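You operate a simulated robot arm through the tools that you are given. There is no shell and no other tool.

You are at the controls of a simulated robot arm. One attempt, no reset.

TASK
Fill the pink tumbler with cordial to the upper band and warm it on low.
Fine: red tap; dial off when the lamp lights, tumbler on the teal coaster. Set down upright: pink tumbler.

It is judged by the outcome, as a careful person would: the job done as asked, and still so three seconds after it is handed in. It fails if anything else is knocked over, pushed out of place, dropped, spilled or broken.

THE ROBOT
A 7-joint arm with a two-finger parallel gripper, fixed in place. Base frame: the origin is at the foot of the arm, x ahead of it, y to its left, z up; the work surface is at about z = 840. Units: mm, degrees, N and s.
With the tool pointing down near the work surface it reaches from about 240 to 680 mm from the base axis. Its first joint turns from -66.0 to 66.0 degrees. Payload 2.4 kg.
Tool frame: the origin (TCP) lies between the finger pads and is the grasp point; the fingertips stand 30 mm ahead of it; z points along the fingers, y is the line along which they close. The gripper opens to 94 mm. The fingers are 28 mm wide and 10 mm thick; the gripper's body (50 by 96 mm) begins 55 mm behind the TCP.
Orientation is told as [roll, pitch, yaw] about the base's x, y, z axes, in that order, counted from this pose: with the fingers straight down and closing along the base's y, the tool's x points along the base's -x, its y along +y and its z along -z.

THE INTERFACE
- The arm moves only by the tool servo_tool. Its argument "series" is a list of rows, each a list of 2 entries, a list of its own where there are three numbers: the shift along the base's x, y, z in cm, then the turn, a rotation vector about the base's x, y, z in degrees. In form: [[[x, y, z], [ax, ay, az]], ...]. A call has 1 to 20 rows; each row shifts and turns the commanded pose from where the row before left it. "gripper" is the finger opening in cm, from 0 to 9.4, set as the call begins (left out, the last holds). A row lasts 0.2 s, in which the tool goes at most 50 mm and 8.6 degrees; a call with a longer step from one row to the next is refused whole, and so is a gripper value outside its range. A pose out of reach is approached as far as the arm can. The call stops where the force on the tool passes 40 N (or 10 N more than at its start, if that is more) or the arm is blocked; 0.2 s more then pass. Each finger travels about 153 mm/s and halts on what it meets, pressing with about 39 N; the grip force reading is that of the motor and also rises with nothing between the fingers. The clock runs only during rows and for 0.2 s after the last one: add rows that do not move to give the fingers time. The reply holds the time, the measured pose of the TCP, the force on the tool along the base axes, the opening and the grip force, in the units named above and with some noise, with the torque about the TCP (base axes, N m) and any sound that the robot's microphone picked up.
- Cameras (640 x 400 px; columns grow to the right, rows downward): "scene" is fixed at [45.4, 491.1, 1434.2]; the picture's right is [-0.61, -0.79, 0.00], its down [-0.53, 0.41, -0.74] and it looks along [0.59, -0.46, -0.67] (base axes); focal length 246 px, centre (320, 200). "wrist" rides on the gripper at [76, 14, -102] in the tool frame; the picture's right is [-0.18, 0.98, 0.00], its down [-0.75, -0.14, -0.64] and it looks along [-0.63, -0.12, 0.77] (tool axes); focal length 243 px, centre (320, 200). There is no depth. A picture from a camera that has moved, and an enlarged one, comes with that camera's place and axes in the base frame and with its lens.
- camera(camera): a new picture of that camera. No time passes.
- zoom(camera, box): a new picture of the part [left, top, right, bottom] of that camera's present view, enlarged. No time passes.
- job_done(): hands the job in; it is judged then, once.

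Nothing tells you positions but the pictures and the camera data. Unless the task says otherwise, let go and move clear before handing in.

The tools are called as a command line: name --argument value ..., lists and objects as JSON in quotes. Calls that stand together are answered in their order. servo_tool: Moves the arm, as the interface text tells. Its arguments: {"type":"object","properties":{"series":{"type":"array","items":{"type":"array"}},"gripper":{"type":"number"}},"required":["series"]} The other tools are called the same way: camera (camera) takes a picture; zoom (camera, box) takes an enlarged picture of a part of a camera's view; job_done () hands the job in.

At the start:

```text
time_s: 0.0
position: [376.5, 36.5, 1243.3]
orientation: [-0.1, 0.0, 0.0]
force: [0.0, 0.4, -0.6]
ft_torque: [0.01, -0.01, 0.0]
gripper_width: 94.2
gripper_force: 0.0
```

scene: 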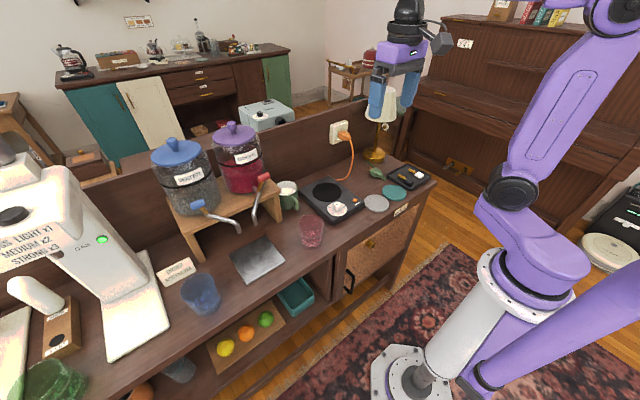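
wrist: 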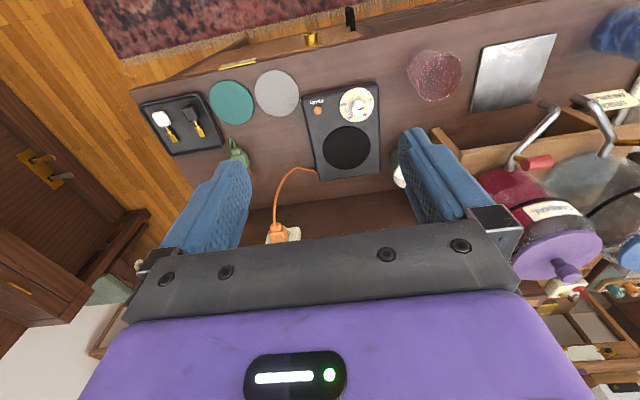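

I see a counter with two dispensers (one labelled cordial, with a red tap), a pink tumbler, a hotplate with a dial, a teal and a grey coaster. I'll look closer at each before moving.

zoom --camera "scene" --box '[140, 110, 300, 210]'

zoom --camera "scene" --box '[270, 150, 430, 250]'

zoom --camera "scene" --box '[220, 170, 348, 250]'

zoom --camera "wrist" --box '[200, 40, 480, 215]'

zoom --camera "wrist" --box '[400, 20, 640, 170]'

```text
4.00 times, centred on (220, 160) of scene
camera zoom: at [45.4, 491.1, 1434.2], right [-0.61, -0.79, 0.0], down [-0.53, 0.41, -0.74], along [0.59, -0.46, -0.67], focal length 985 px, centre (720, 360)
```

zoom: 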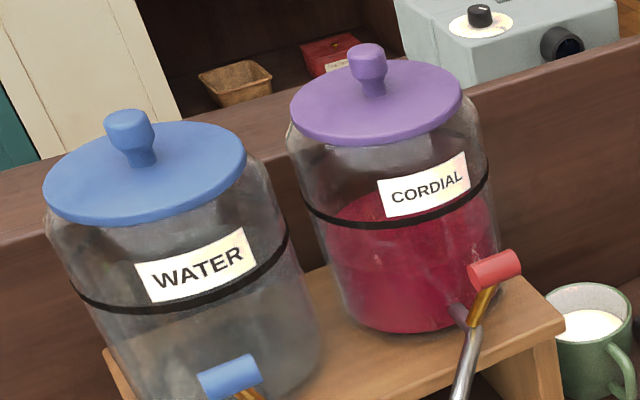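

```text
4.00 times, centred on (350, 200) of scene
camera zoom: at [45.4, 491.1, 1434.2], right [-0.61, -0.79, 0.0], down [-0.53, 0.41, -0.74], along [0.59, -0.46, -0.67], focal length 985 px, centre (200, 200)
```

zoom: 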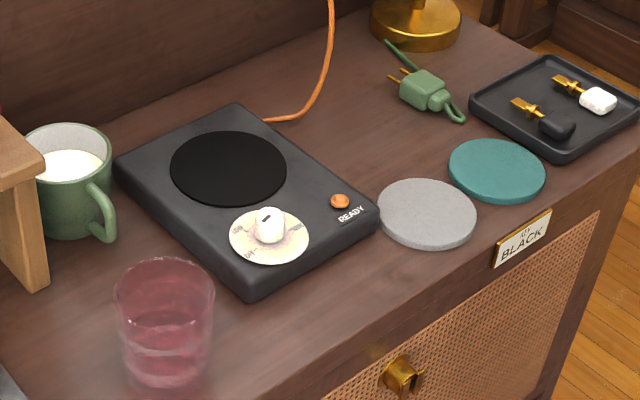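

```text
5.00 times, centred on (284, 210) of scene
camera zoom: at [45.4, 491.1, 1434.2], right [-0.61, -0.79, 0.0], down [-0.53, 0.41, -0.74], along [0.59, -0.46, -0.67], focal length 1231 px, centre (500, 150)
```

zoom: 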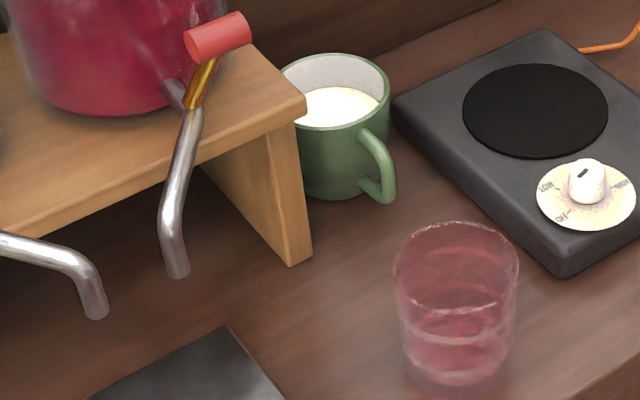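

```text
2.29 times, centred on (340, 128) of wrist
camera zoom: at [298.8, 50.2, 1344.9], right [0.18, 0.98, 0.0], down [0.75, -0.14, 0.64], along [0.63, -0.12, -0.77], focal length 555 px, centre (274, 366)
```

zoom: 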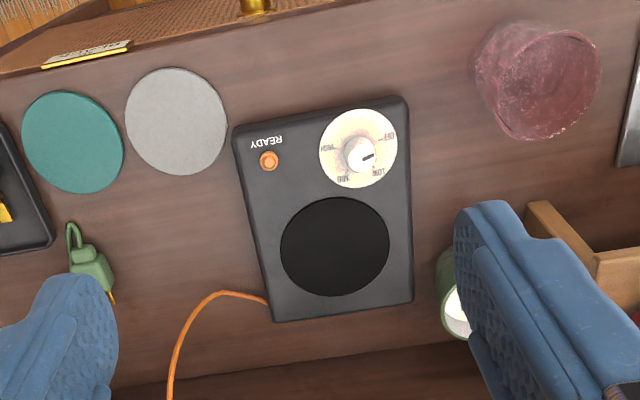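

```text
2.67 times, centred on (520, 95) of wrist
camera zoom: at [298.8, 50.2, 1344.9], right [0.18, 0.98, 0.0], down [0.75, -0.14, 0.64], along [0.63, -0.12, -0.77], focal length 647 px, centre (-213, 480)
```

zoom: 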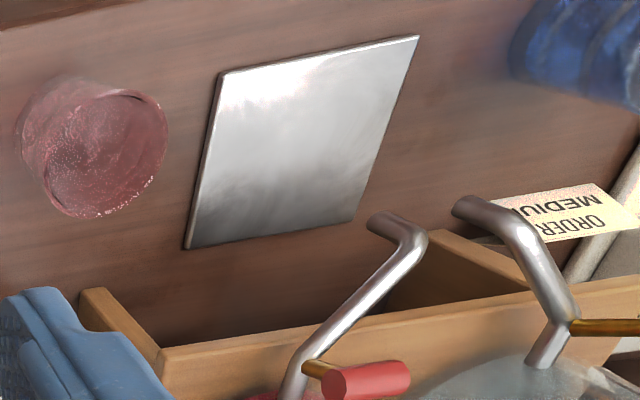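

The cordial dispenser has the red tap, at about (482, 361), with a metal drip plate under it. The tumbler is near (432, 226), the dial near (468, 92), the burner near (555, 63) and the teal coaster near (426, -151). Next I'll bring the wrist camera closer to the tap and tumbler.

servo_tool --series '[[[-0.5, 4, 0], [0, 0, 0]], [[-0.5, 4, 0], [0, 0, 0]], [[-0.5, 4, 0], [0, 0, 0]], [[-0.5, 4, 0], [0, 0, 0]], [[-0.5, 4, -0.5], [0, 0, 0]], [[-0.5, 4, -0.5], [0, 0, 0]], [[-0.5, 4, -0.5], [0, 0, 0]], [[0, 0, 0], [0, 0, 0]]]' --gripper 9.4

```text
time_s: 1.8
position: [341.0, 315.6, 1227.8]
orientation: [0.1, 0.1, -0.1]
force: [0.2, -0.4, -0.3]
ft_torque: [0.01, 0.03, 0.04]
gripper_width: 93.9
gripper_force: 0.1
```

The arm is over the dispensers now; I'll look at the tap, tumbler and drip plate from here.

camera --camera "wrist"

camera --camera "scene"

```text
taken
camera wrist: at [262.8, 329.8, 1330.2], right [0.19, 0.98, 0.0], down [0.75, -0.14, 0.64], along [0.63, -0.12, -0.77], focal length 243 px, centre (320, 200)
```

wrist: 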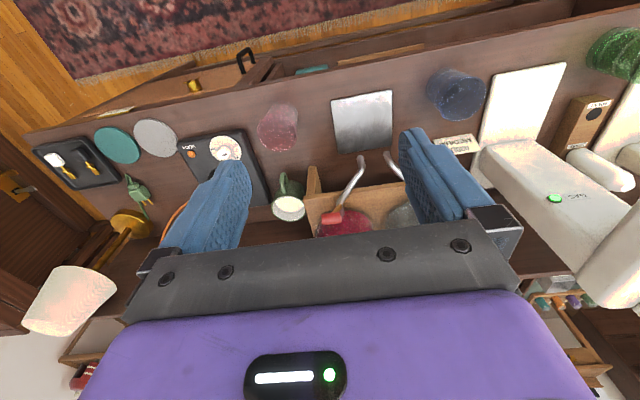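

```text
taken
```

scene: 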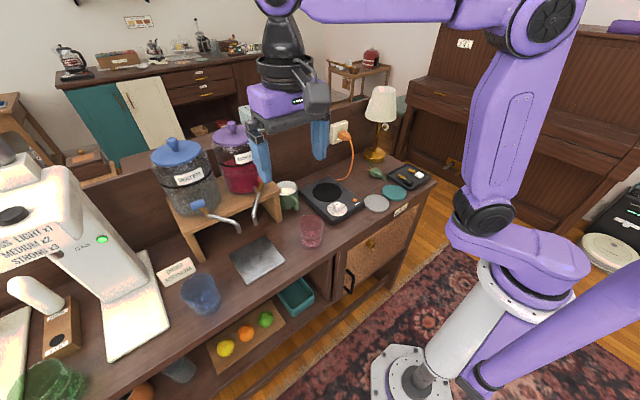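

zoom --camera "wrist" --box '[250, 70, 442, 190]'

zoom --camera "wrist" --box '[300, 130, 428, 240]'

zoom --camera "wrist" --box '[240, 90, 320, 160]'

```text
3.33 times, centred on (346, 130) of wrist
camera zoom: at [262.8, 329.8, 1330.2], right [0.19, 0.98, 0.0], down [0.75, -0.14, 0.64], along [0.63, -0.12, -0.77], focal length 809 px, centre (233, 433)
```

zoom: 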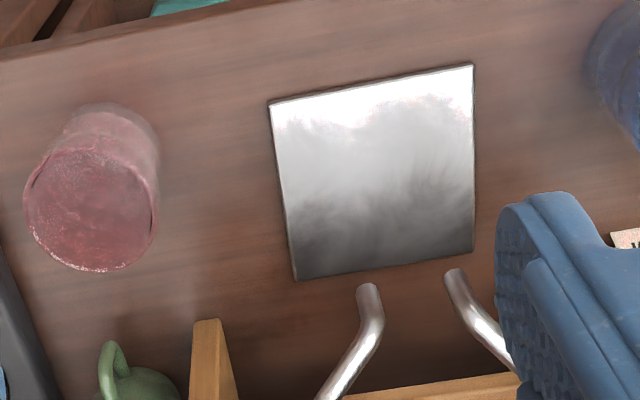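

```text
3.64 times, centred on (364, 185) of wrist
camera zoom: at [262.8, 329.8, 1330.2], right [0.19, 0.98, 0.0], down [0.75, -0.14, 0.64], along [0.63, -0.12, -0.77], focal length 882 px, centre (160, 254)
```

zoom: 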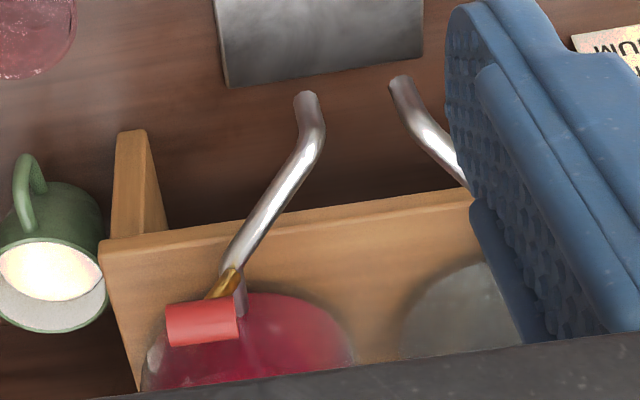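

```text
5.71 times, centred on (280, 125) of wrist
camera zoom: at [262.8, 329.8, 1330.2], right [0.19, 0.98, 0.0], down [0.75, -0.14, 0.64], along [0.63, -0.12, -0.77], focal length 1386 px, centre (549, 629)
```

zoom: 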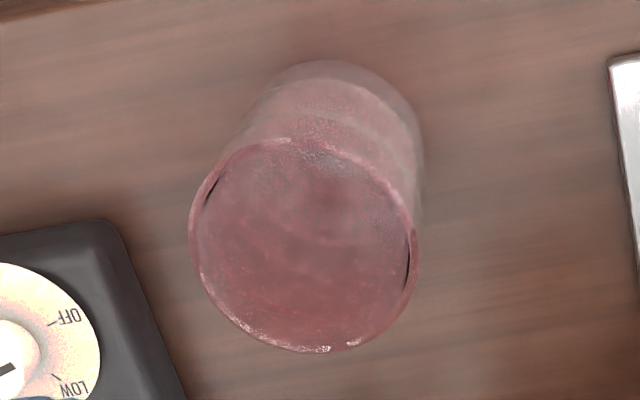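

The tap handle is near (527, 299, 1060) and the spout tip near (484, 360, 960). I'll tilt the tool forward and view the taps from the front to see how the lever works.

servo_tool --series '[[[0.8, 0, -2.5], [0, -7.5, 0]], [[0.8, 0, -2.5], [0, -7.5, 0]], [[0.8, 0, -2.5], [0, -7.5, 0]], [[0.8, 0, -2.5], [0, -7.5, 0]], [[0.8, 0, -2.5], [0, -7.5, 0]], [[0.8, 0, -2.5], [0, -7.5, 0]], [[0, 0, 0], [0, 0, 0]]]'

camera --camera "wrist"

camera --camera "scene"

```text
time_s: 3.4
position: [388.5, 316.0, 1077.4]
orientation: [0.0, -45.1, 0.1]
force: [-0.3, 0.0, -1.2]
ft_torque: [-0.01, 0.03, 0.03]
gripper_width: 93.6
gripper_force: 0.1
```

```text
taken
camera wrist: at [261.0, 329.7, 1096.2], right [0.13, 0.98, 0.13], down [0.08, -0.14, 0.99], along [0.99, -0.12, -0.1], focal length 243 px, centre (320, 200)
```

wrist: 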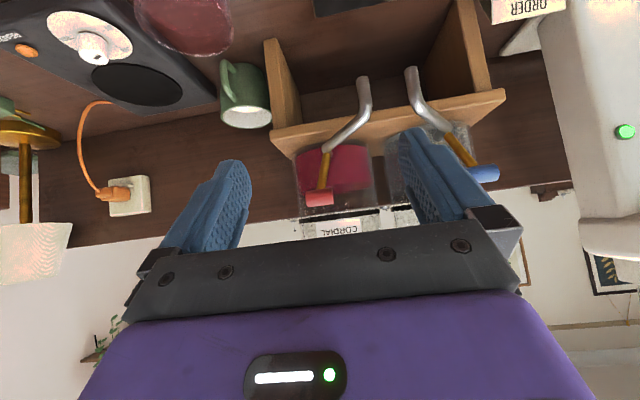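

```text
taken
```

scene: 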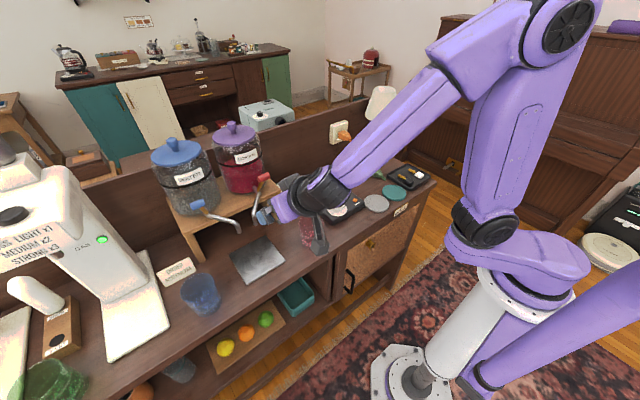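

The front view works (it is upside-down). I'll zoom on the taps.

zoom --camera "wrist" --box '[260, 60, 420, 220]'

zoom --camera "wrist" --box '[20, 0, 260, 120]'

zoom --camera "scene" --box '[180, 140, 300, 250]'

```text
2.50 times, centred on (340, 140) of wrist
camera zoom: at [261.0, 329.7, 1096.2], right [0.13, 0.98, 0.13], down [0.08, -0.14, 0.99], along [0.99, -0.12, -0.1], focal length 606 px, centre (270, 350)
```

zoom: 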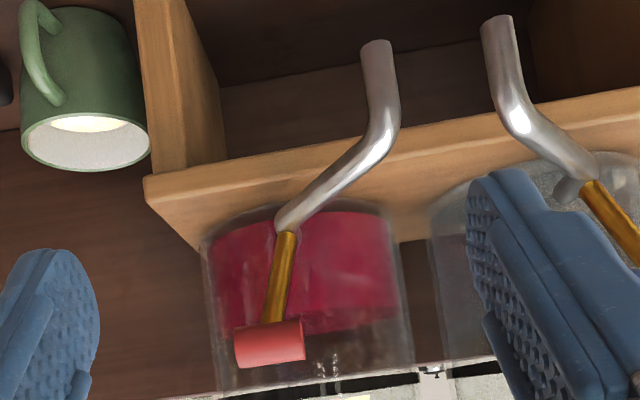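

```text
2.67 times, centred on (140, 60) of wrist
camera zoom: at [261.0, 329.7, 1096.2], right [0.13, 0.98, 0.13], down [0.08, -0.14, 0.99], along [0.99, -0.12, -0.1], focal length 647 px, centre (800, 573)
```

zoom: 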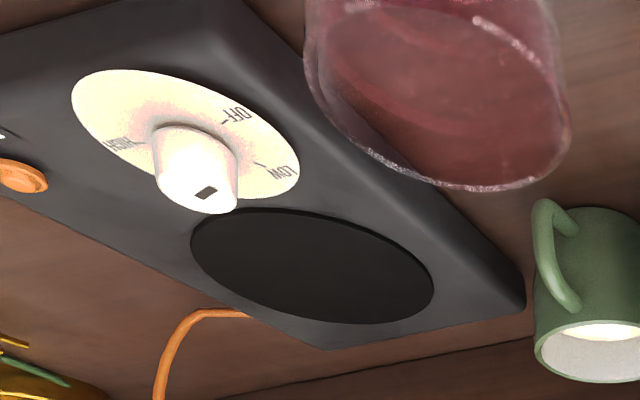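

```text
3.64 times, centred on (240, 195) of scene
camera zoom: at [45.4, 491.1, 1434.2], right [-0.61, -0.79, 0.0], down [-0.53, 0.41, -0.74], along [0.59, -0.46, -0.67], focal length 895 px, centre (611, 218)
```

zoom: 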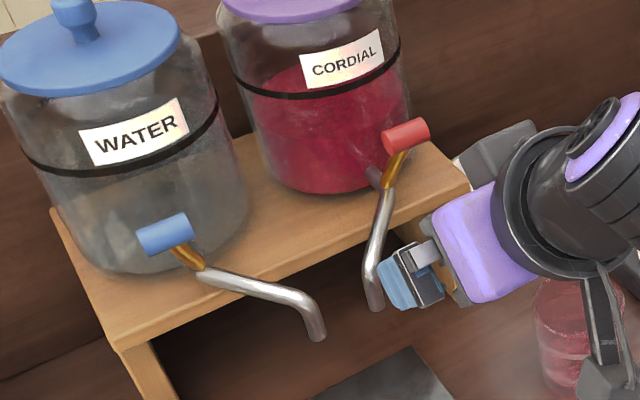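

zoom --camera "wrist" --box '[300, 130, 380, 210]'

zoom --camera "scene" --box '[225, 160, 285, 220]'

zoom --camera "scene" --box '[180, 185, 240, 245]'

zoom --camera "wrist" --box '[430, 120, 520, 200]'

```text
5.00 times, centred on (340, 170) of wrist
camera zoom: at [261.0, 329.7, 1096.2], right [0.13, 0.98, 0.13], down [0.08, -0.14, 0.99], along [0.99, -0.12, -0.1], focal length 1213 px, centre (220, 350)
```

zoom: 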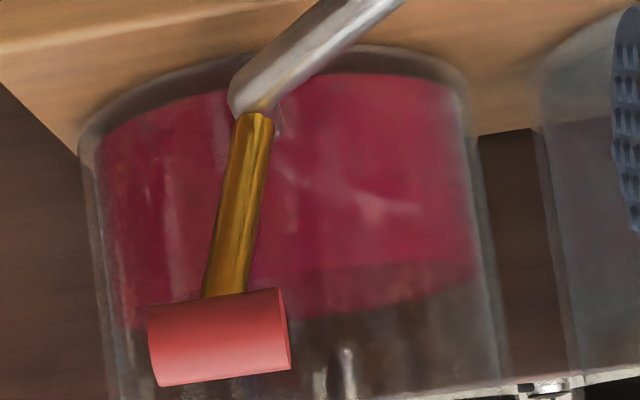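

```text
6.67 times, centred on (255, 190) of scene
camera zoom: at [45.4, 491.1, 1434.2], right [-0.61, -0.79, 0.0], down [-0.53, 0.41, -0.74], along [0.59, -0.46, -0.67], focal length 1641 px, centre (753, 267)
```

zoom: 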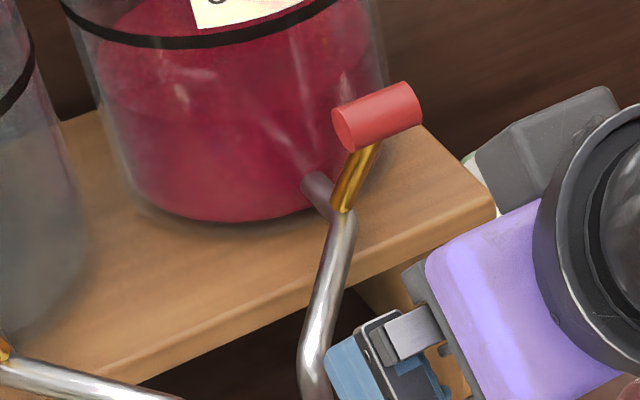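

```text
6.67 times, centred on (210, 215) of scene
camera zoom: at [45.4, 491.1, 1434.2], right [-0.61, -0.79, 0.0], down [-0.53, 0.41, -0.74], along [0.59, -0.46, -0.67], focal length 1641 px, centre (1053, 100)
```

zoom: 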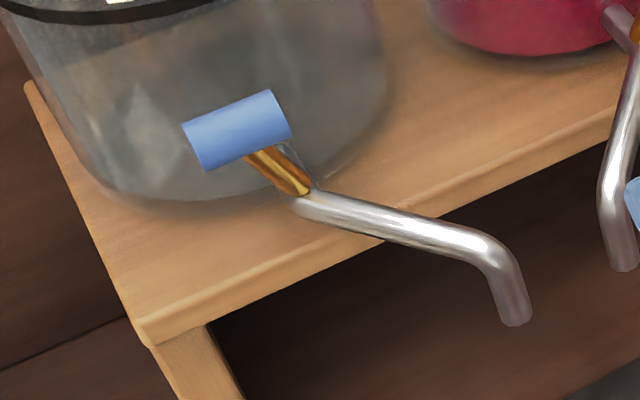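

```text
5.00 times, centred on (475, 160) of wrist
camera zoom: at [261.0, 329.7, 1096.2], right [0.13, 0.98, 0.13], down [0.08, -0.14, 0.99], along [0.99, -0.12, -0.1], focal length 1213 px, centre (-455, 400)
```

zoom: 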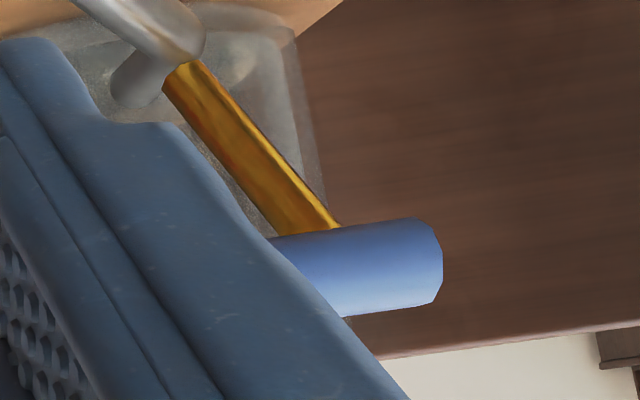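

The taps have T-handles that lie along y on stems leaning forward, so they look like pull-forward levers hinged about y. Next I'll move to a pre-grasp pose in front of the tumbler, tilted 45°, to check its bands and position.

servo_tool --series '[[[-2.0, -3, -2.5], [0, 0, 0]], [[-2.0, -3, -2.5], [0, 0, 0]], [[-1.9, -3, -2.7], [0, 0, 0]], [[0, 0, -3.5], [0, 0, 0]], [[0, 0, -3.5], [0, 0, 0]], [[0, 0, -3.5], [0, 0, 0]], [[0, 0, 0], [0, 0, 0]]]'

camera --camera "wrist"

camera --camera "scene"

```text
time_s: 5.0
position: [330.0, 225.4, 897.6]
orientation: [0.0, -45.0, 0.1]
force: [-0.2, -0.3, 0.3]
ft_torque: [-0.02, 0.0, -0.01]
gripper_width: 94.1
gripper_force: 0.1
```

```text
taken
camera wrist: at [201.7, 238.7, 914.8], right [0.13, 0.98, 0.13], down [0.08, -0.14, 0.99], along [0.99, -0.12, -0.1], focal length 243 px, centre (320, 200)
```

wrist: 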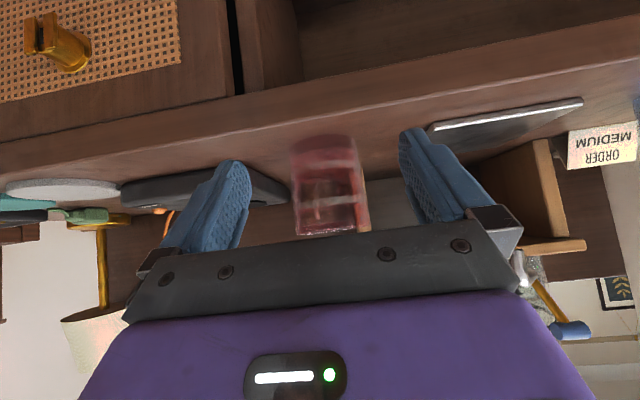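

```text
taken
```

scene: 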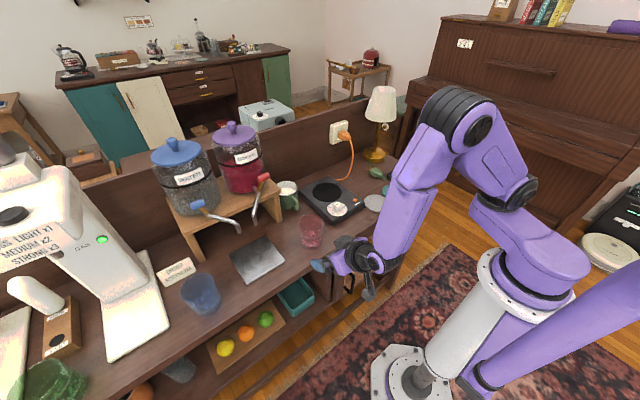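

zoom --camera "wrist" --box '[270, 120, 390, 245]'

zoom --camera "scene" --box '[285, 205, 341, 260]'

zoom --camera "wrist" --box '[400, 60, 640, 280]'

```text
3.20 times, centred on (330, 182) of wrist
camera zoom: at [201.7, 238.7, 914.8], right [0.13, 0.98, 0.13], down [0.08, -0.14, 0.99], along [0.99, -0.12, -0.1], focal length 776 px, centre (288, 256)
```

zoom: 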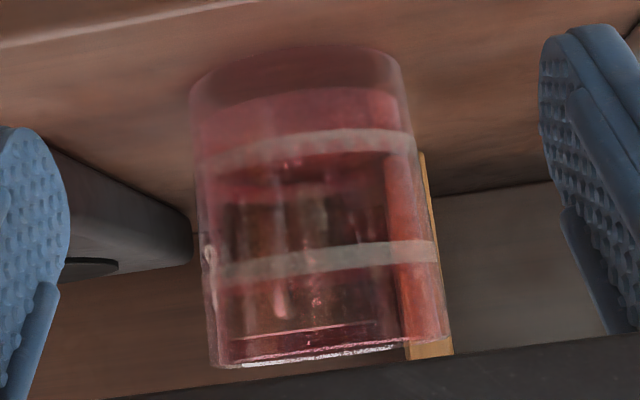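

```text
7.27 times, centred on (313, 232) of scene
camera zoom: at [45.4, 491.1, 1434.2], right [-0.61, -0.79, 0.0], down [-0.53, 0.41, -0.74], along [0.59, -0.46, -0.67], focal length 1790 px, centre (371, -36)
```

zoom: 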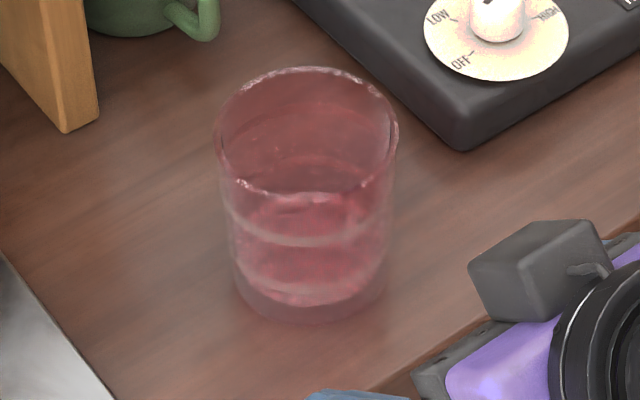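

```text
1.82 times, centred on (520, 170) of wrist
camera zoom: at [201.7, 238.7, 914.8], right [0.13, 0.98, 0.13], down [0.08, -0.14, 0.99], along [0.99, -0.12, -0.1], focal length 441 px, centre (-44, 254)
```

zoom: 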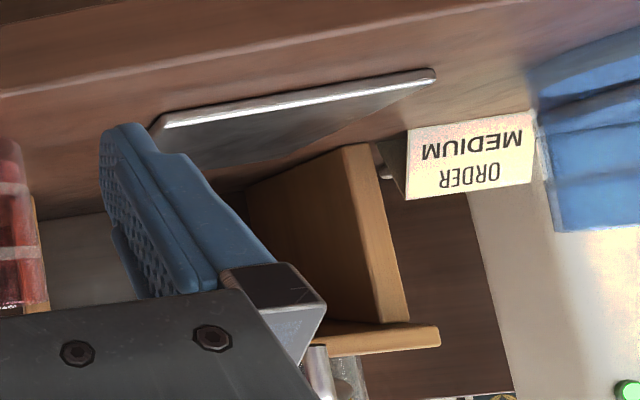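

The tumbler is empty and upright at about (432, 224). Its lower band is about 30 mm and its upper band about 58 mm above its base, and the rim is at about 82 mm. I'll go forward and grip it now.

servo_tool --series '[[[1.6, -0.1, -0.9], [0, 0, 0]], [[2, 0, 0], [0, 0, 0]], [[2, 0, 0], [0, 0, 0]], [[2, 0, 0], [0, 0, 0]], [[2, 0, 0], [0, 0, 0]], [[0, 0, 0], [0, 0, 0]]]'

camera --camera "wrist"

zoom --camera "scene" --box '[270, 180, 400, 280]'

```text
time_s: 6.4
position: [426.5, 224.9, 886.9]
orientation: [0.0, -44.9, 0.0]
force: [-0.1, 1.0, -0.3]
ft_torque: [0.02, 0.03, 0.02]
gripper_width: 94.1
gripper_force: 0.1
```

```text
taken
camera wrist: at [298.3, 238.8, 904.7], right [0.13, 0.98, 0.13], down [0.08, -0.14, 0.99], along [0.99, -0.12, -0.1], focal length 243 px, centre (320, 200)
```

wrist: 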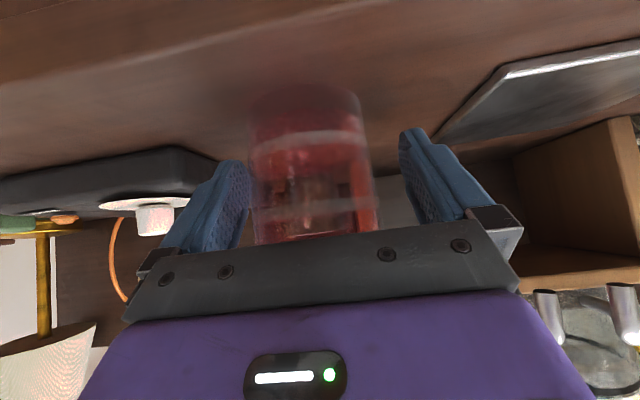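

```text
4.00 times, centred on (335, 230) of scene
camera zoom: at [45.4, 491.1, 1434.2], right [-0.61, -0.79, 0.0], down [-0.53, 0.41, -0.74], along [0.59, -0.46, -0.67], focal length 985 px, centre (260, 80)
```

zoom: 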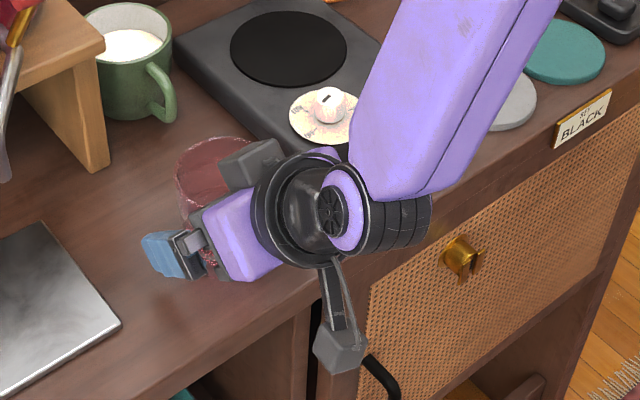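

The tumbler sits between the open fingers, slightly toward the -y finger. I'll nudge 3 mm and close the grip.

servo_tool --series '[[[0, -0.3, 0], [0, 0, 0]]]'

servo_tool --series '[[[0, 0, 0], [0, 0, 0]], [[0, 0, 0], [0, 0, 0]], [[0, 0, 0], [0, 0, 0]]]' --gripper 6.0

camera --camera "wrist"

```text
time_s: 6.8
position: [425.8, 222.1, 887.0]
orientation: [0.0, -45.0, 0.0]
force: [0.1, 0.6, 0.5]
ft_torque: [0.0, 0.0, 0.0]
gripper_width: 93.8
gripper_force: 0.2
```

```text
time_s: 7.6
position: [426.1, 221.8, 886.1]
orientation: [0.0, -45.0, -0.1]
force: [-0.1, -1.1, 0.7]
ft_torque: [0.05, -0.04, -0.03]
gripper_width: 78.5
gripper_force: 38.6
```

```text
taken
camera wrist: at [298.1, 236.1, 905.0], right [0.13, 0.98, 0.13], down [0.08, -0.14, 0.99], along [0.99, -0.12, -0.1], focal length 243 px, centre (320, 200)
```

wrist: 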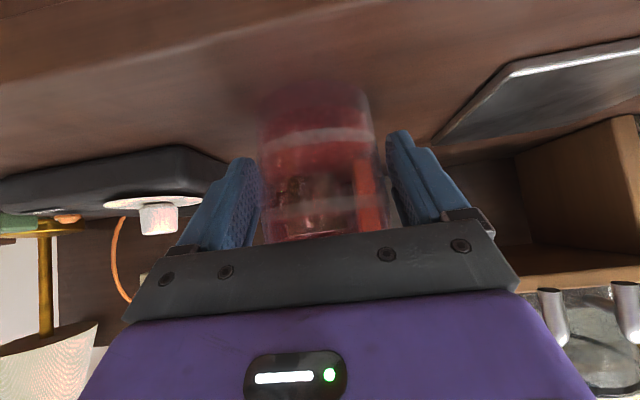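

zoom --camera "wrist" --box '[180, 60, 500, 260]'

zoom --camera "scene" --box '[280, 190, 380, 260]'

```text
2.00 times, centred on (340, 160) of wrist
camera zoom: at [298.1, 236.1, 905.0], right [0.13, 0.98, 0.13], down [0.08, -0.14, 0.99], along [0.99, -0.12, -0.1], focal length 485 px, centre (280, 280)
```

zoom: 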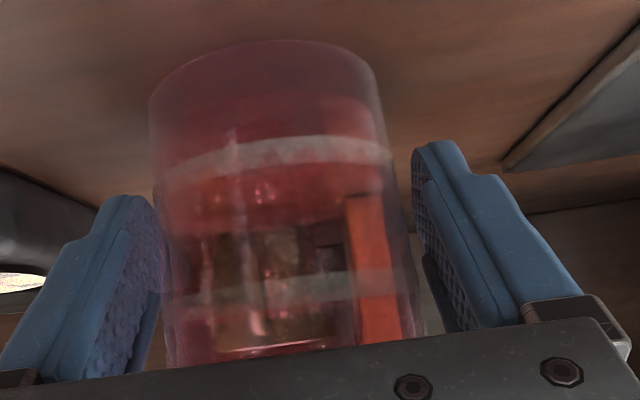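

```text
5.71 times, centred on (330, 225) of scene
camera zoom: at [45.4, 491.1, 1434.2], right [-0.61, -0.79, 0.0], down [-0.53, 0.41, -0.74], along [0.59, -0.46, -0.67], focal length 1407 px, centre (263, 57)
```

zoom: 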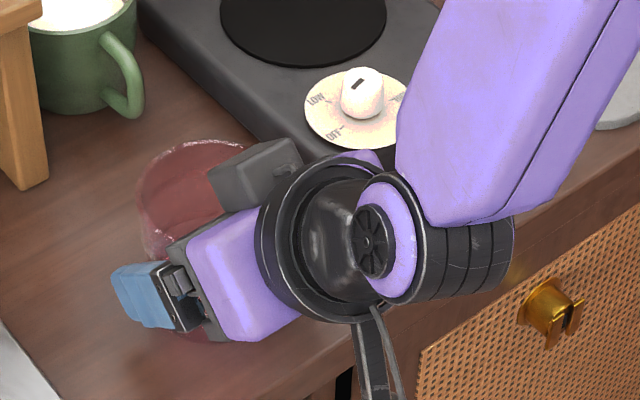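

The grip is holding at 78.5 mm with 39 N. I'll lift a little and check.

servo_tool --series '[[[0, 0, 0.5], [0, 0, 0]], [[0, 0, 0.8], [0, 0, 0]], [[0, 0, 0.7], [0, 0, 0]]]'

camera --camera "wrist"

zoom --camera "scene" --box '[220, 150, 380, 270]'

```text
time_s: 8.4
position: [426.1, 221.3, 906.3]
orientation: [0.0, -45.0, 0.0]
force: [-0.3, 0.3, -1.8]
ft_torque: [0.01, 0.04, -0.03]
gripper_width: 79.0
gripper_force: 38.9
```

```text
taken
camera wrist: at [298.0, 235.6, 924.8], right [0.13, 0.98, 0.13], down [0.08, -0.14, 0.99], along [0.99, -0.12, -0.1], focal length 243 px, centre (320, 200)
```

wrist: 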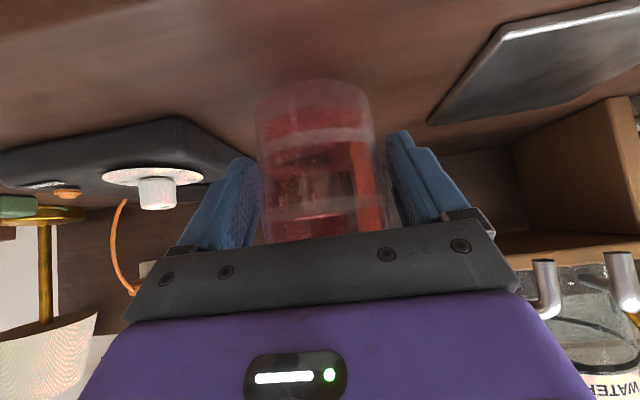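

```text
3.33 times, centred on (300, 210) of scene
camera zoom: at [45.4, 491.2, 1434.1], right [-0.61, -0.79, 0.0], down [-0.53, 0.41, -0.74], along [0.59, -0.46, -0.67], focal length 820 px, centre (387, 167)
```

zoom: 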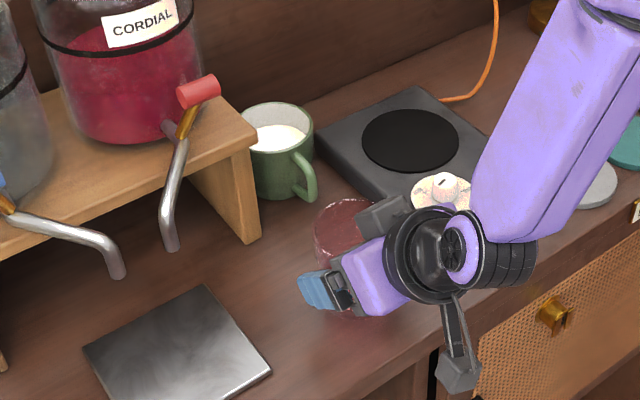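

The tumbler is held and upright. I'll carry it along +y, then forward under the cordial spout at (484, 360).

servo_tool --series '[[[0, 2, 0], [0, 0, 0]], [[0, 3, 0], [0, 0, 0]], [[0, 3, 0], [0, 0, 0]], [[0, 3, 0], [0, 0, 0]], [[0, 2.9, 0], [0, 0, 0]], [[0, 0, 0], [0, 0, 0]]]'

camera --camera "wrist"

zoom --camera "scene" --box '[180, 150, 340, 270]'

```text
time_s: 9.8
position: [425.8, 361.3, 907.3]
orientation: [0.0, -45.0, 0.0]
force: [-0.8, 0.0, -2.8]
ft_torque: [-0.01, 0.02, -0.01]
gripper_width: 78.8
gripper_force: 39.0
```

```text
taken
camera wrist: at [298.2, 375.2, 925.7], right [0.13, 0.98, 0.13], down [0.08, -0.14, 0.99], along [0.99, -0.12, -0.1], focal length 243 px, centre (320, 200)
```

wrist: 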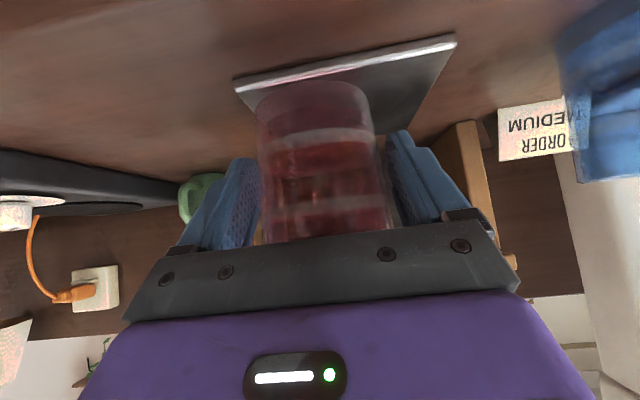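

```text
3.33 times, centred on (260, 210) of scene
camera zoom: at [45.4, 491.2, 1434.1], right [-0.61, -0.79, 0.0], down [-0.53, 0.41, -0.74], along [0.59, -0.46, -0.67], focal length 820 px, centre (520, 167)
```

zoom: 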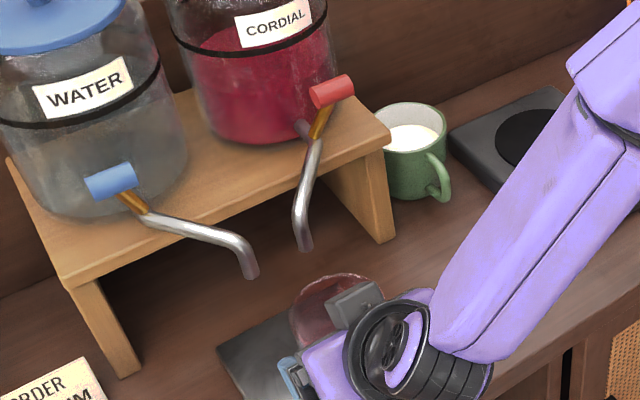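

The tool has a grey block on its upper side that could approach the spout, so I'll measure it before going under.

zoom --camera "scene" --box '[235, 195, 335, 275]'

zoom --camera "scene" --box '[260, 220, 310, 270]'

```text
5.00 times, centred on (285, 235) of scene
camera zoom: at [45.4, 491.2, 1434.1], right [-0.61, -0.79, 0.0], down [-0.53, 0.41, -0.74], along [0.59, -0.46, -0.67], focal length 1231 px, centre (495, 25)
```

zoom: 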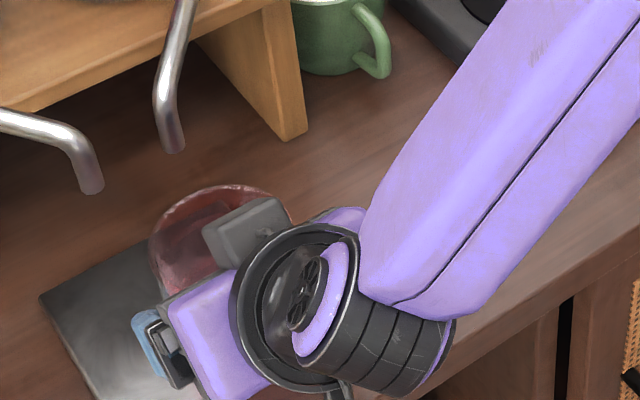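

```text
8.00 times, centred on (285, 245) of scene
camera zoom: at [45.4, 491.2, 1434.1], right [-0.61, -0.79, 0.0], down [-0.53, 0.41, -0.74], along [0.59, -0.46, -0.67], focal length 1969 px, centre (600, -160)
```

zoom: 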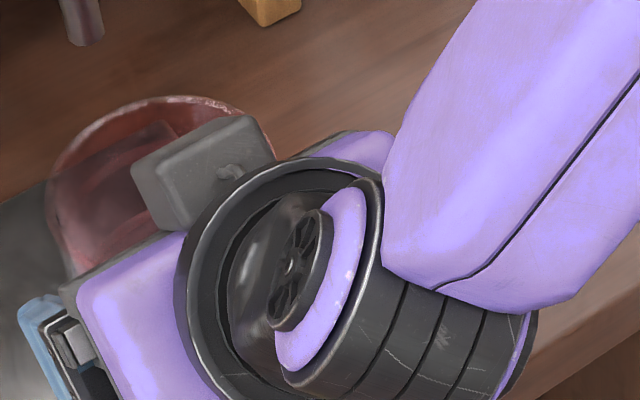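

The block's front edge sits about 9 mm behind and 65 mm above the TCP, which is close to the spout. I'll stop the tumbler centre at about (476, 364): about 16 mm of clearance, and the stream still lands well inside.

servo_tool --series '[[[1.5, 0.1, 0], [0, 0, 0]], [[1.5, 0.1, 0], [0, 0, 0]], [[1.4, 0.1, 0], [0, 0, 0]], [[0, 0, 0], [0, 0, 0]]]'

camera --camera "wrist"

zoom --camera "scene" --box '[220, 190, 320, 270]'

```text
time_s: 10.8
position: [470.5, 366.4, 908.1]
orientation: [0.0, -45.0, 0.1]
force: [0.9, -0.6, -2.4]
ft_torque: [0.01, 0.01, 0.01]
gripper_width: 78.9
gripper_force: 39.3
```

```text
taken
camera wrist: at [342.6, 379.3, 925.5], right [0.13, 0.98, 0.13], down [0.08, -0.14, 0.99], along [0.99, -0.12, -0.1], focal length 243 px, centre (320, 200)
```

wrist: 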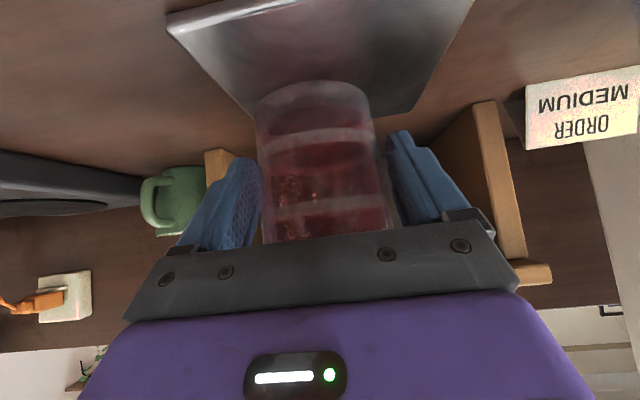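

```text
5.00 times, centred on (270, 230) of scene
camera zoom: at [45.4, 491.2, 1434.1], right [-0.61, -0.79, 0.0], down [-0.53, 0.41, -0.74], along [0.59, -0.46, -0.67], focal length 1231 px, centre (570, 50)
```

zoom: 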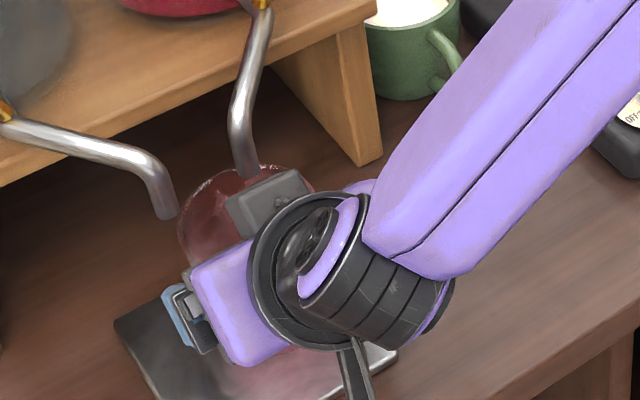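

The rim is under the spout with the stream about 8 mm off-centre. I'll lower the tumbler to the drip plate gradually, watching force.

servo_tool --series '[[[0, -0.3, -0.5], [0, 0, 0]], [[0, 0, -0.5], [0, 0, 0]], [[0, 0, -0.2], [0, 0, 0]]]'

servo_tool --series '[[[0, 0, -0.1], [0, 0, 0]]]'

servo_tool --series '[[[0, 0, -0.1], [0, 0, 0]]]'

servo_tool --series '[[[0, 0, -0.1], [0, 0, 0]]]'

```text
time_s: 11.6
position: [469.7, 359.8, 895.4]
orientation: [0.0, -45.0, 0.0]
force: [-0.8, -0.4, -1.0]
ft_torque: [0.04, 0.05, -0.01]
gripper_width: 79.2
gripper_force: 39.2
```

```text
time_s: 12.0
position: [469.8, 361.4, 894.9]
orientation: [0.0, -45.2, -0.2]
force: [-2.4, -3.1, 7.4]
ft_torque: [0.1, 0.23, 0.07]
gripper_width: 78.8
gripper_force: 38.9
```

```text
time_s: 12.4
position: [472.1, 361.0, 894.1]
orientation: [0.2, -45.3, -0.2]
force: [-3.8, -4.4, 13.8]
ft_torque: [0.13, 0.38, 0.03]
gripper_width: 78.8
gripper_force: 38.8
```

```text
time_s: 12.8
position: [470.5, 362.0, 893.6]
orientation: [0.0, -45.2, 0.0]
force: [-2.8, -1.2, 16.3]
ft_torque: [0.02, -0.56, -0.13]
gripper_width: 76.3
gripper_force: 39.1
```

Contact on the plate is made. I'll look before releasing.

zoom --camera "wrist" --box '[160, 40, 480, 260]'

zoom --camera "scene" --box '[220, 190, 320, 270]'

```text
1.82 times, centred on (320, 150) of wrist
camera zoom: at [342.8, 375.5, 911.1], right [0.13, 0.98, 0.13], down [0.08, -0.14, 0.99], along [0.99, -0.12, -0.09], focal length 441 px, centre (320, 291)
```

zoom: 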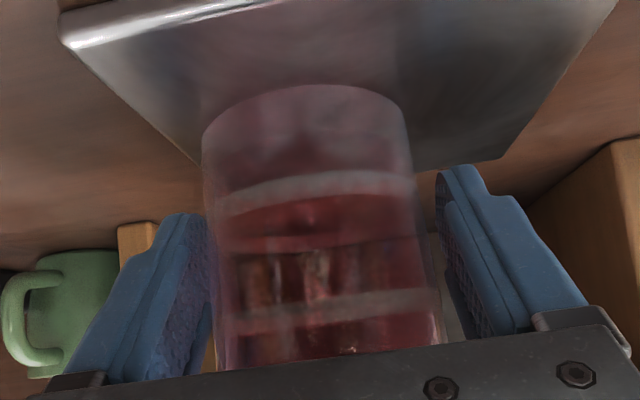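

```text
5.00 times, centred on (270, 230) of scene
camera zoom: at [45.1, 490.9, 1434.2], right [-0.61, -0.79, 0.0], down [-0.53, 0.41, -0.74], along [0.59, -0.45, -0.67], focal length 1231 px, centre (570, 50)
```

zoom: 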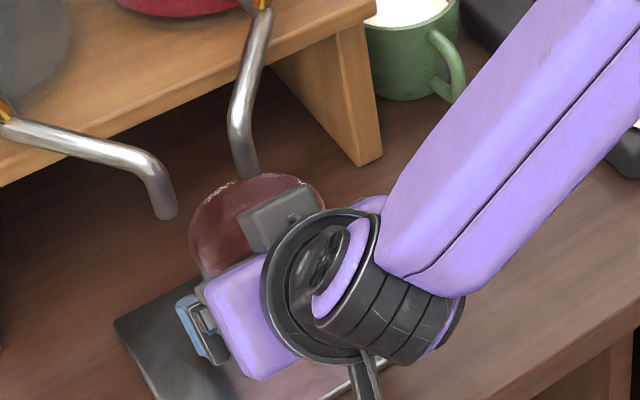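

The tumbler stands on the plate under the spout. I'll open the gripper and back straight out.

servo_tool --series '[[[0, 0, 0], [0, 0, 0]], [[0, 0, 0], [0, 0, 0]]]' --gripper 9.4

zoom --camera "wrist" --box '[160, 40, 480, 260]'

```text
time_s: 13.4
position: [470.7, 360.7, 890.6]
orientation: [0.1, -45.1, -0.1]
force: [-0.5, -0.4, 0.7]
ft_torque: [-0.01, 0.01, 0.02]
gripper_width: 93.8
gripper_force: 0.1
```

```text
1.82 times, centred on (320, 150) of wrist
camera zoom: at [342.6, 374.8, 909.8], right [0.13, 0.98, 0.13], down [0.08, -0.14, 0.99], along [0.99, -0.12, -0.1], focal length 441 px, centre (320, 291)
```

zoom: 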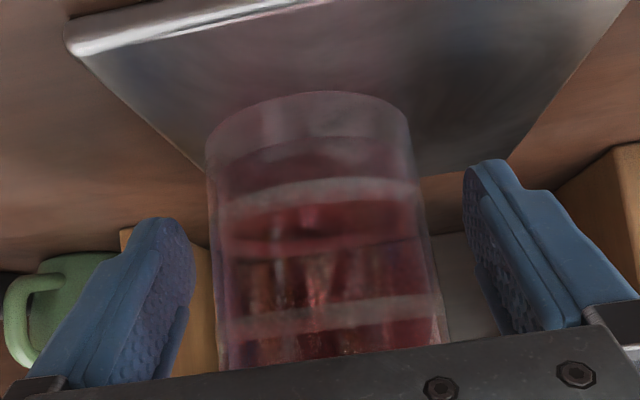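

servo_tool --series '[[[-1.5, 0, 0], [0, 0, 0]], [[-2.5, 0, 0], [0, 0, 0]], [[-3, 0, 0], [0, 0, 0]], [[-3, 0, 0], [0, 0, 0]], [[-2, 0, 1.5], [0, 0, 0]], [[0, 0, 0], [0, 0, 0]]]'

camera --camera "wrist"

zoom --camera "scene" --box '[220, 180, 320, 270]'

```text
time_s: 14.8
position: [349.9, 361.1, 908.2]
orientation: [0.0, -45.1, 0.1]
force: [0.1, 0.5, 0.3]
ft_torque: [0.05, -0.02, 0.02]
gripper_width: 93.9
gripper_force: 0.0
```

```text
taken
camera wrist: at [221.8, 376.4, 926.2], right [0.13, 0.98, 0.13], down [0.08, -0.14, 0.99], along [0.99, -0.12, -0.1], focal length 243 px, centre (320, 200)
```

wrist: 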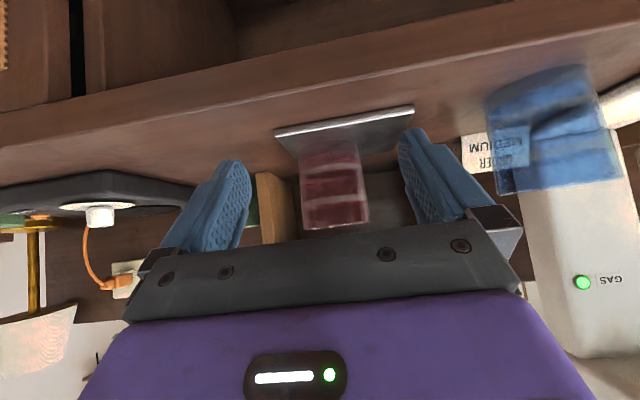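

```text
4.44 times, centred on (270, 225) of scene
camera zoom: at [45.4, 491.1, 1434.2], right [-0.61, -0.79, 0.0], down [-0.53, 0.41, -0.74], along [0.59, -0.46, -0.67], focal length 1094 px, centre (542, 89)
```

zoom: 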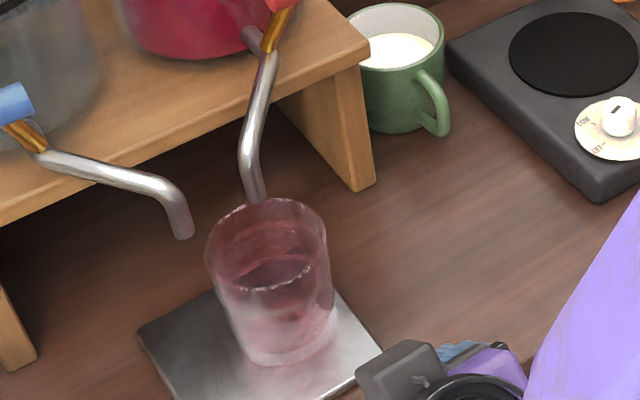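

The tumbler stands upright on the plate beneath the spout and the tool is clear. Next I'll rise and move in front of the red tap handle, reducing the tilt to 30°.

servo_tool --series '[[[0, 0, 4.5], [0, 0, 0]], [[0, 0, 4.5], [0, 0, 0]], [[0, -1, 4.5], [0, 0, 0]], [[1, -2, 4], [0, 0, 0]], [[2, -1.5, 2], [0, 5, 0]], [[2, -1, 1], [0, 5, 0]], [[2, -0.6, 0], [0, 5, 0]], [[0, 0, 0], [0, 0, 0]]]' --gripper 6.0

camera --camera "wrist"

camera --camera "scene"

```text
time_s: 16.6
position: [420.2, 299.7, 1110.0]
orientation: [0.1, -30.0, 0.0]
force: [0.4, -0.1, 0.0]
ft_torque: [-0.03, 0.01, -0.05]
gripper_width: 60.0
gripper_force: 0.1
```

```text
taken
camera wrist: at [301.7, 313.2, 1160.8], right [0.16, 0.98, 0.09], down [0.33, -0.14, 0.93], along [0.93, -0.12, -0.35], focal length 243 px, centre (320, 200)
```

wrist: 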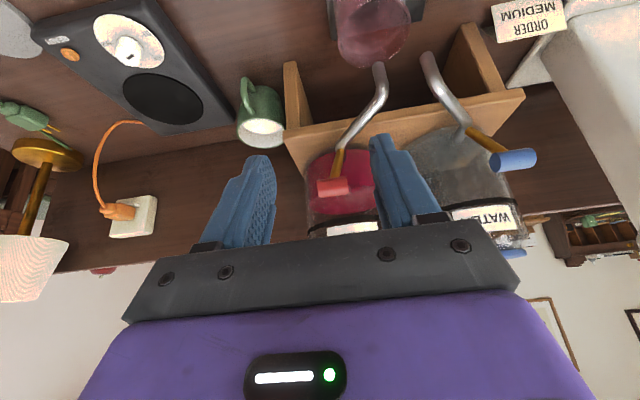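

```text
taken
```

scene: 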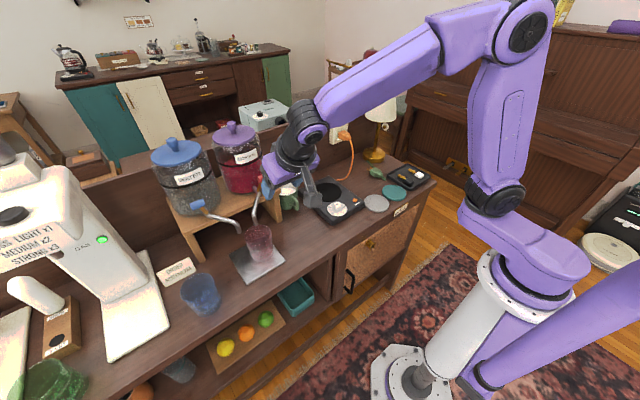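

zoom --camera "wrist" --box '[280, 60, 440, 230]'

zoom --camera "wrist" --box '[300, 140, 380, 210]'

zoom --camera "scene" --box '[220, 150, 320, 230]'

```text
2.35 times, centred on (360, 145) of wrist
camera zoom: at [301.7, 313.2, 1160.8], right [0.16, 0.98, 0.09], down [0.33, -0.14, 0.93], along [0.93, -0.12, -0.35], focal length 571 px, centre (226, 329)
```

zoom: 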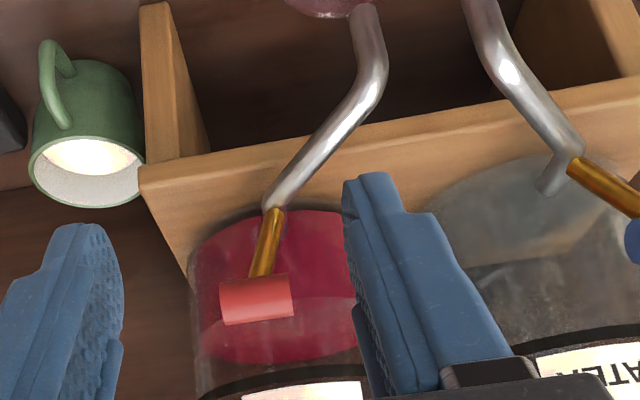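

```text
5.71 times, centred on (340, 175) of wrist
camera zoom: at [301.7, 313.2, 1160.8], right [0.16, 0.98, 0.09], down [0.33, -0.14, 0.93], along [0.93, -0.12, -0.35], focal length 1386 px, centre (206, 343)
```

zoom: 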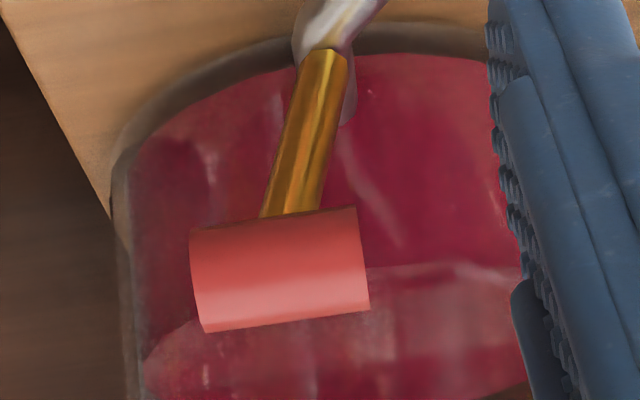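

```text
5.00 times, centred on (270, 190) of scene
camera zoom: at [45.4, 491.1, 1434.2], right [-0.61, -0.79, 0.0], down [-0.53, 0.41, -0.74], along [0.59, -0.46, -0.67], focal length 1231 px, centre (570, 250)
```

zoom: 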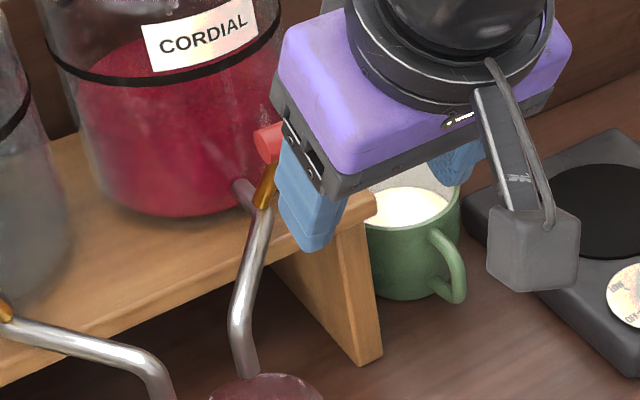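

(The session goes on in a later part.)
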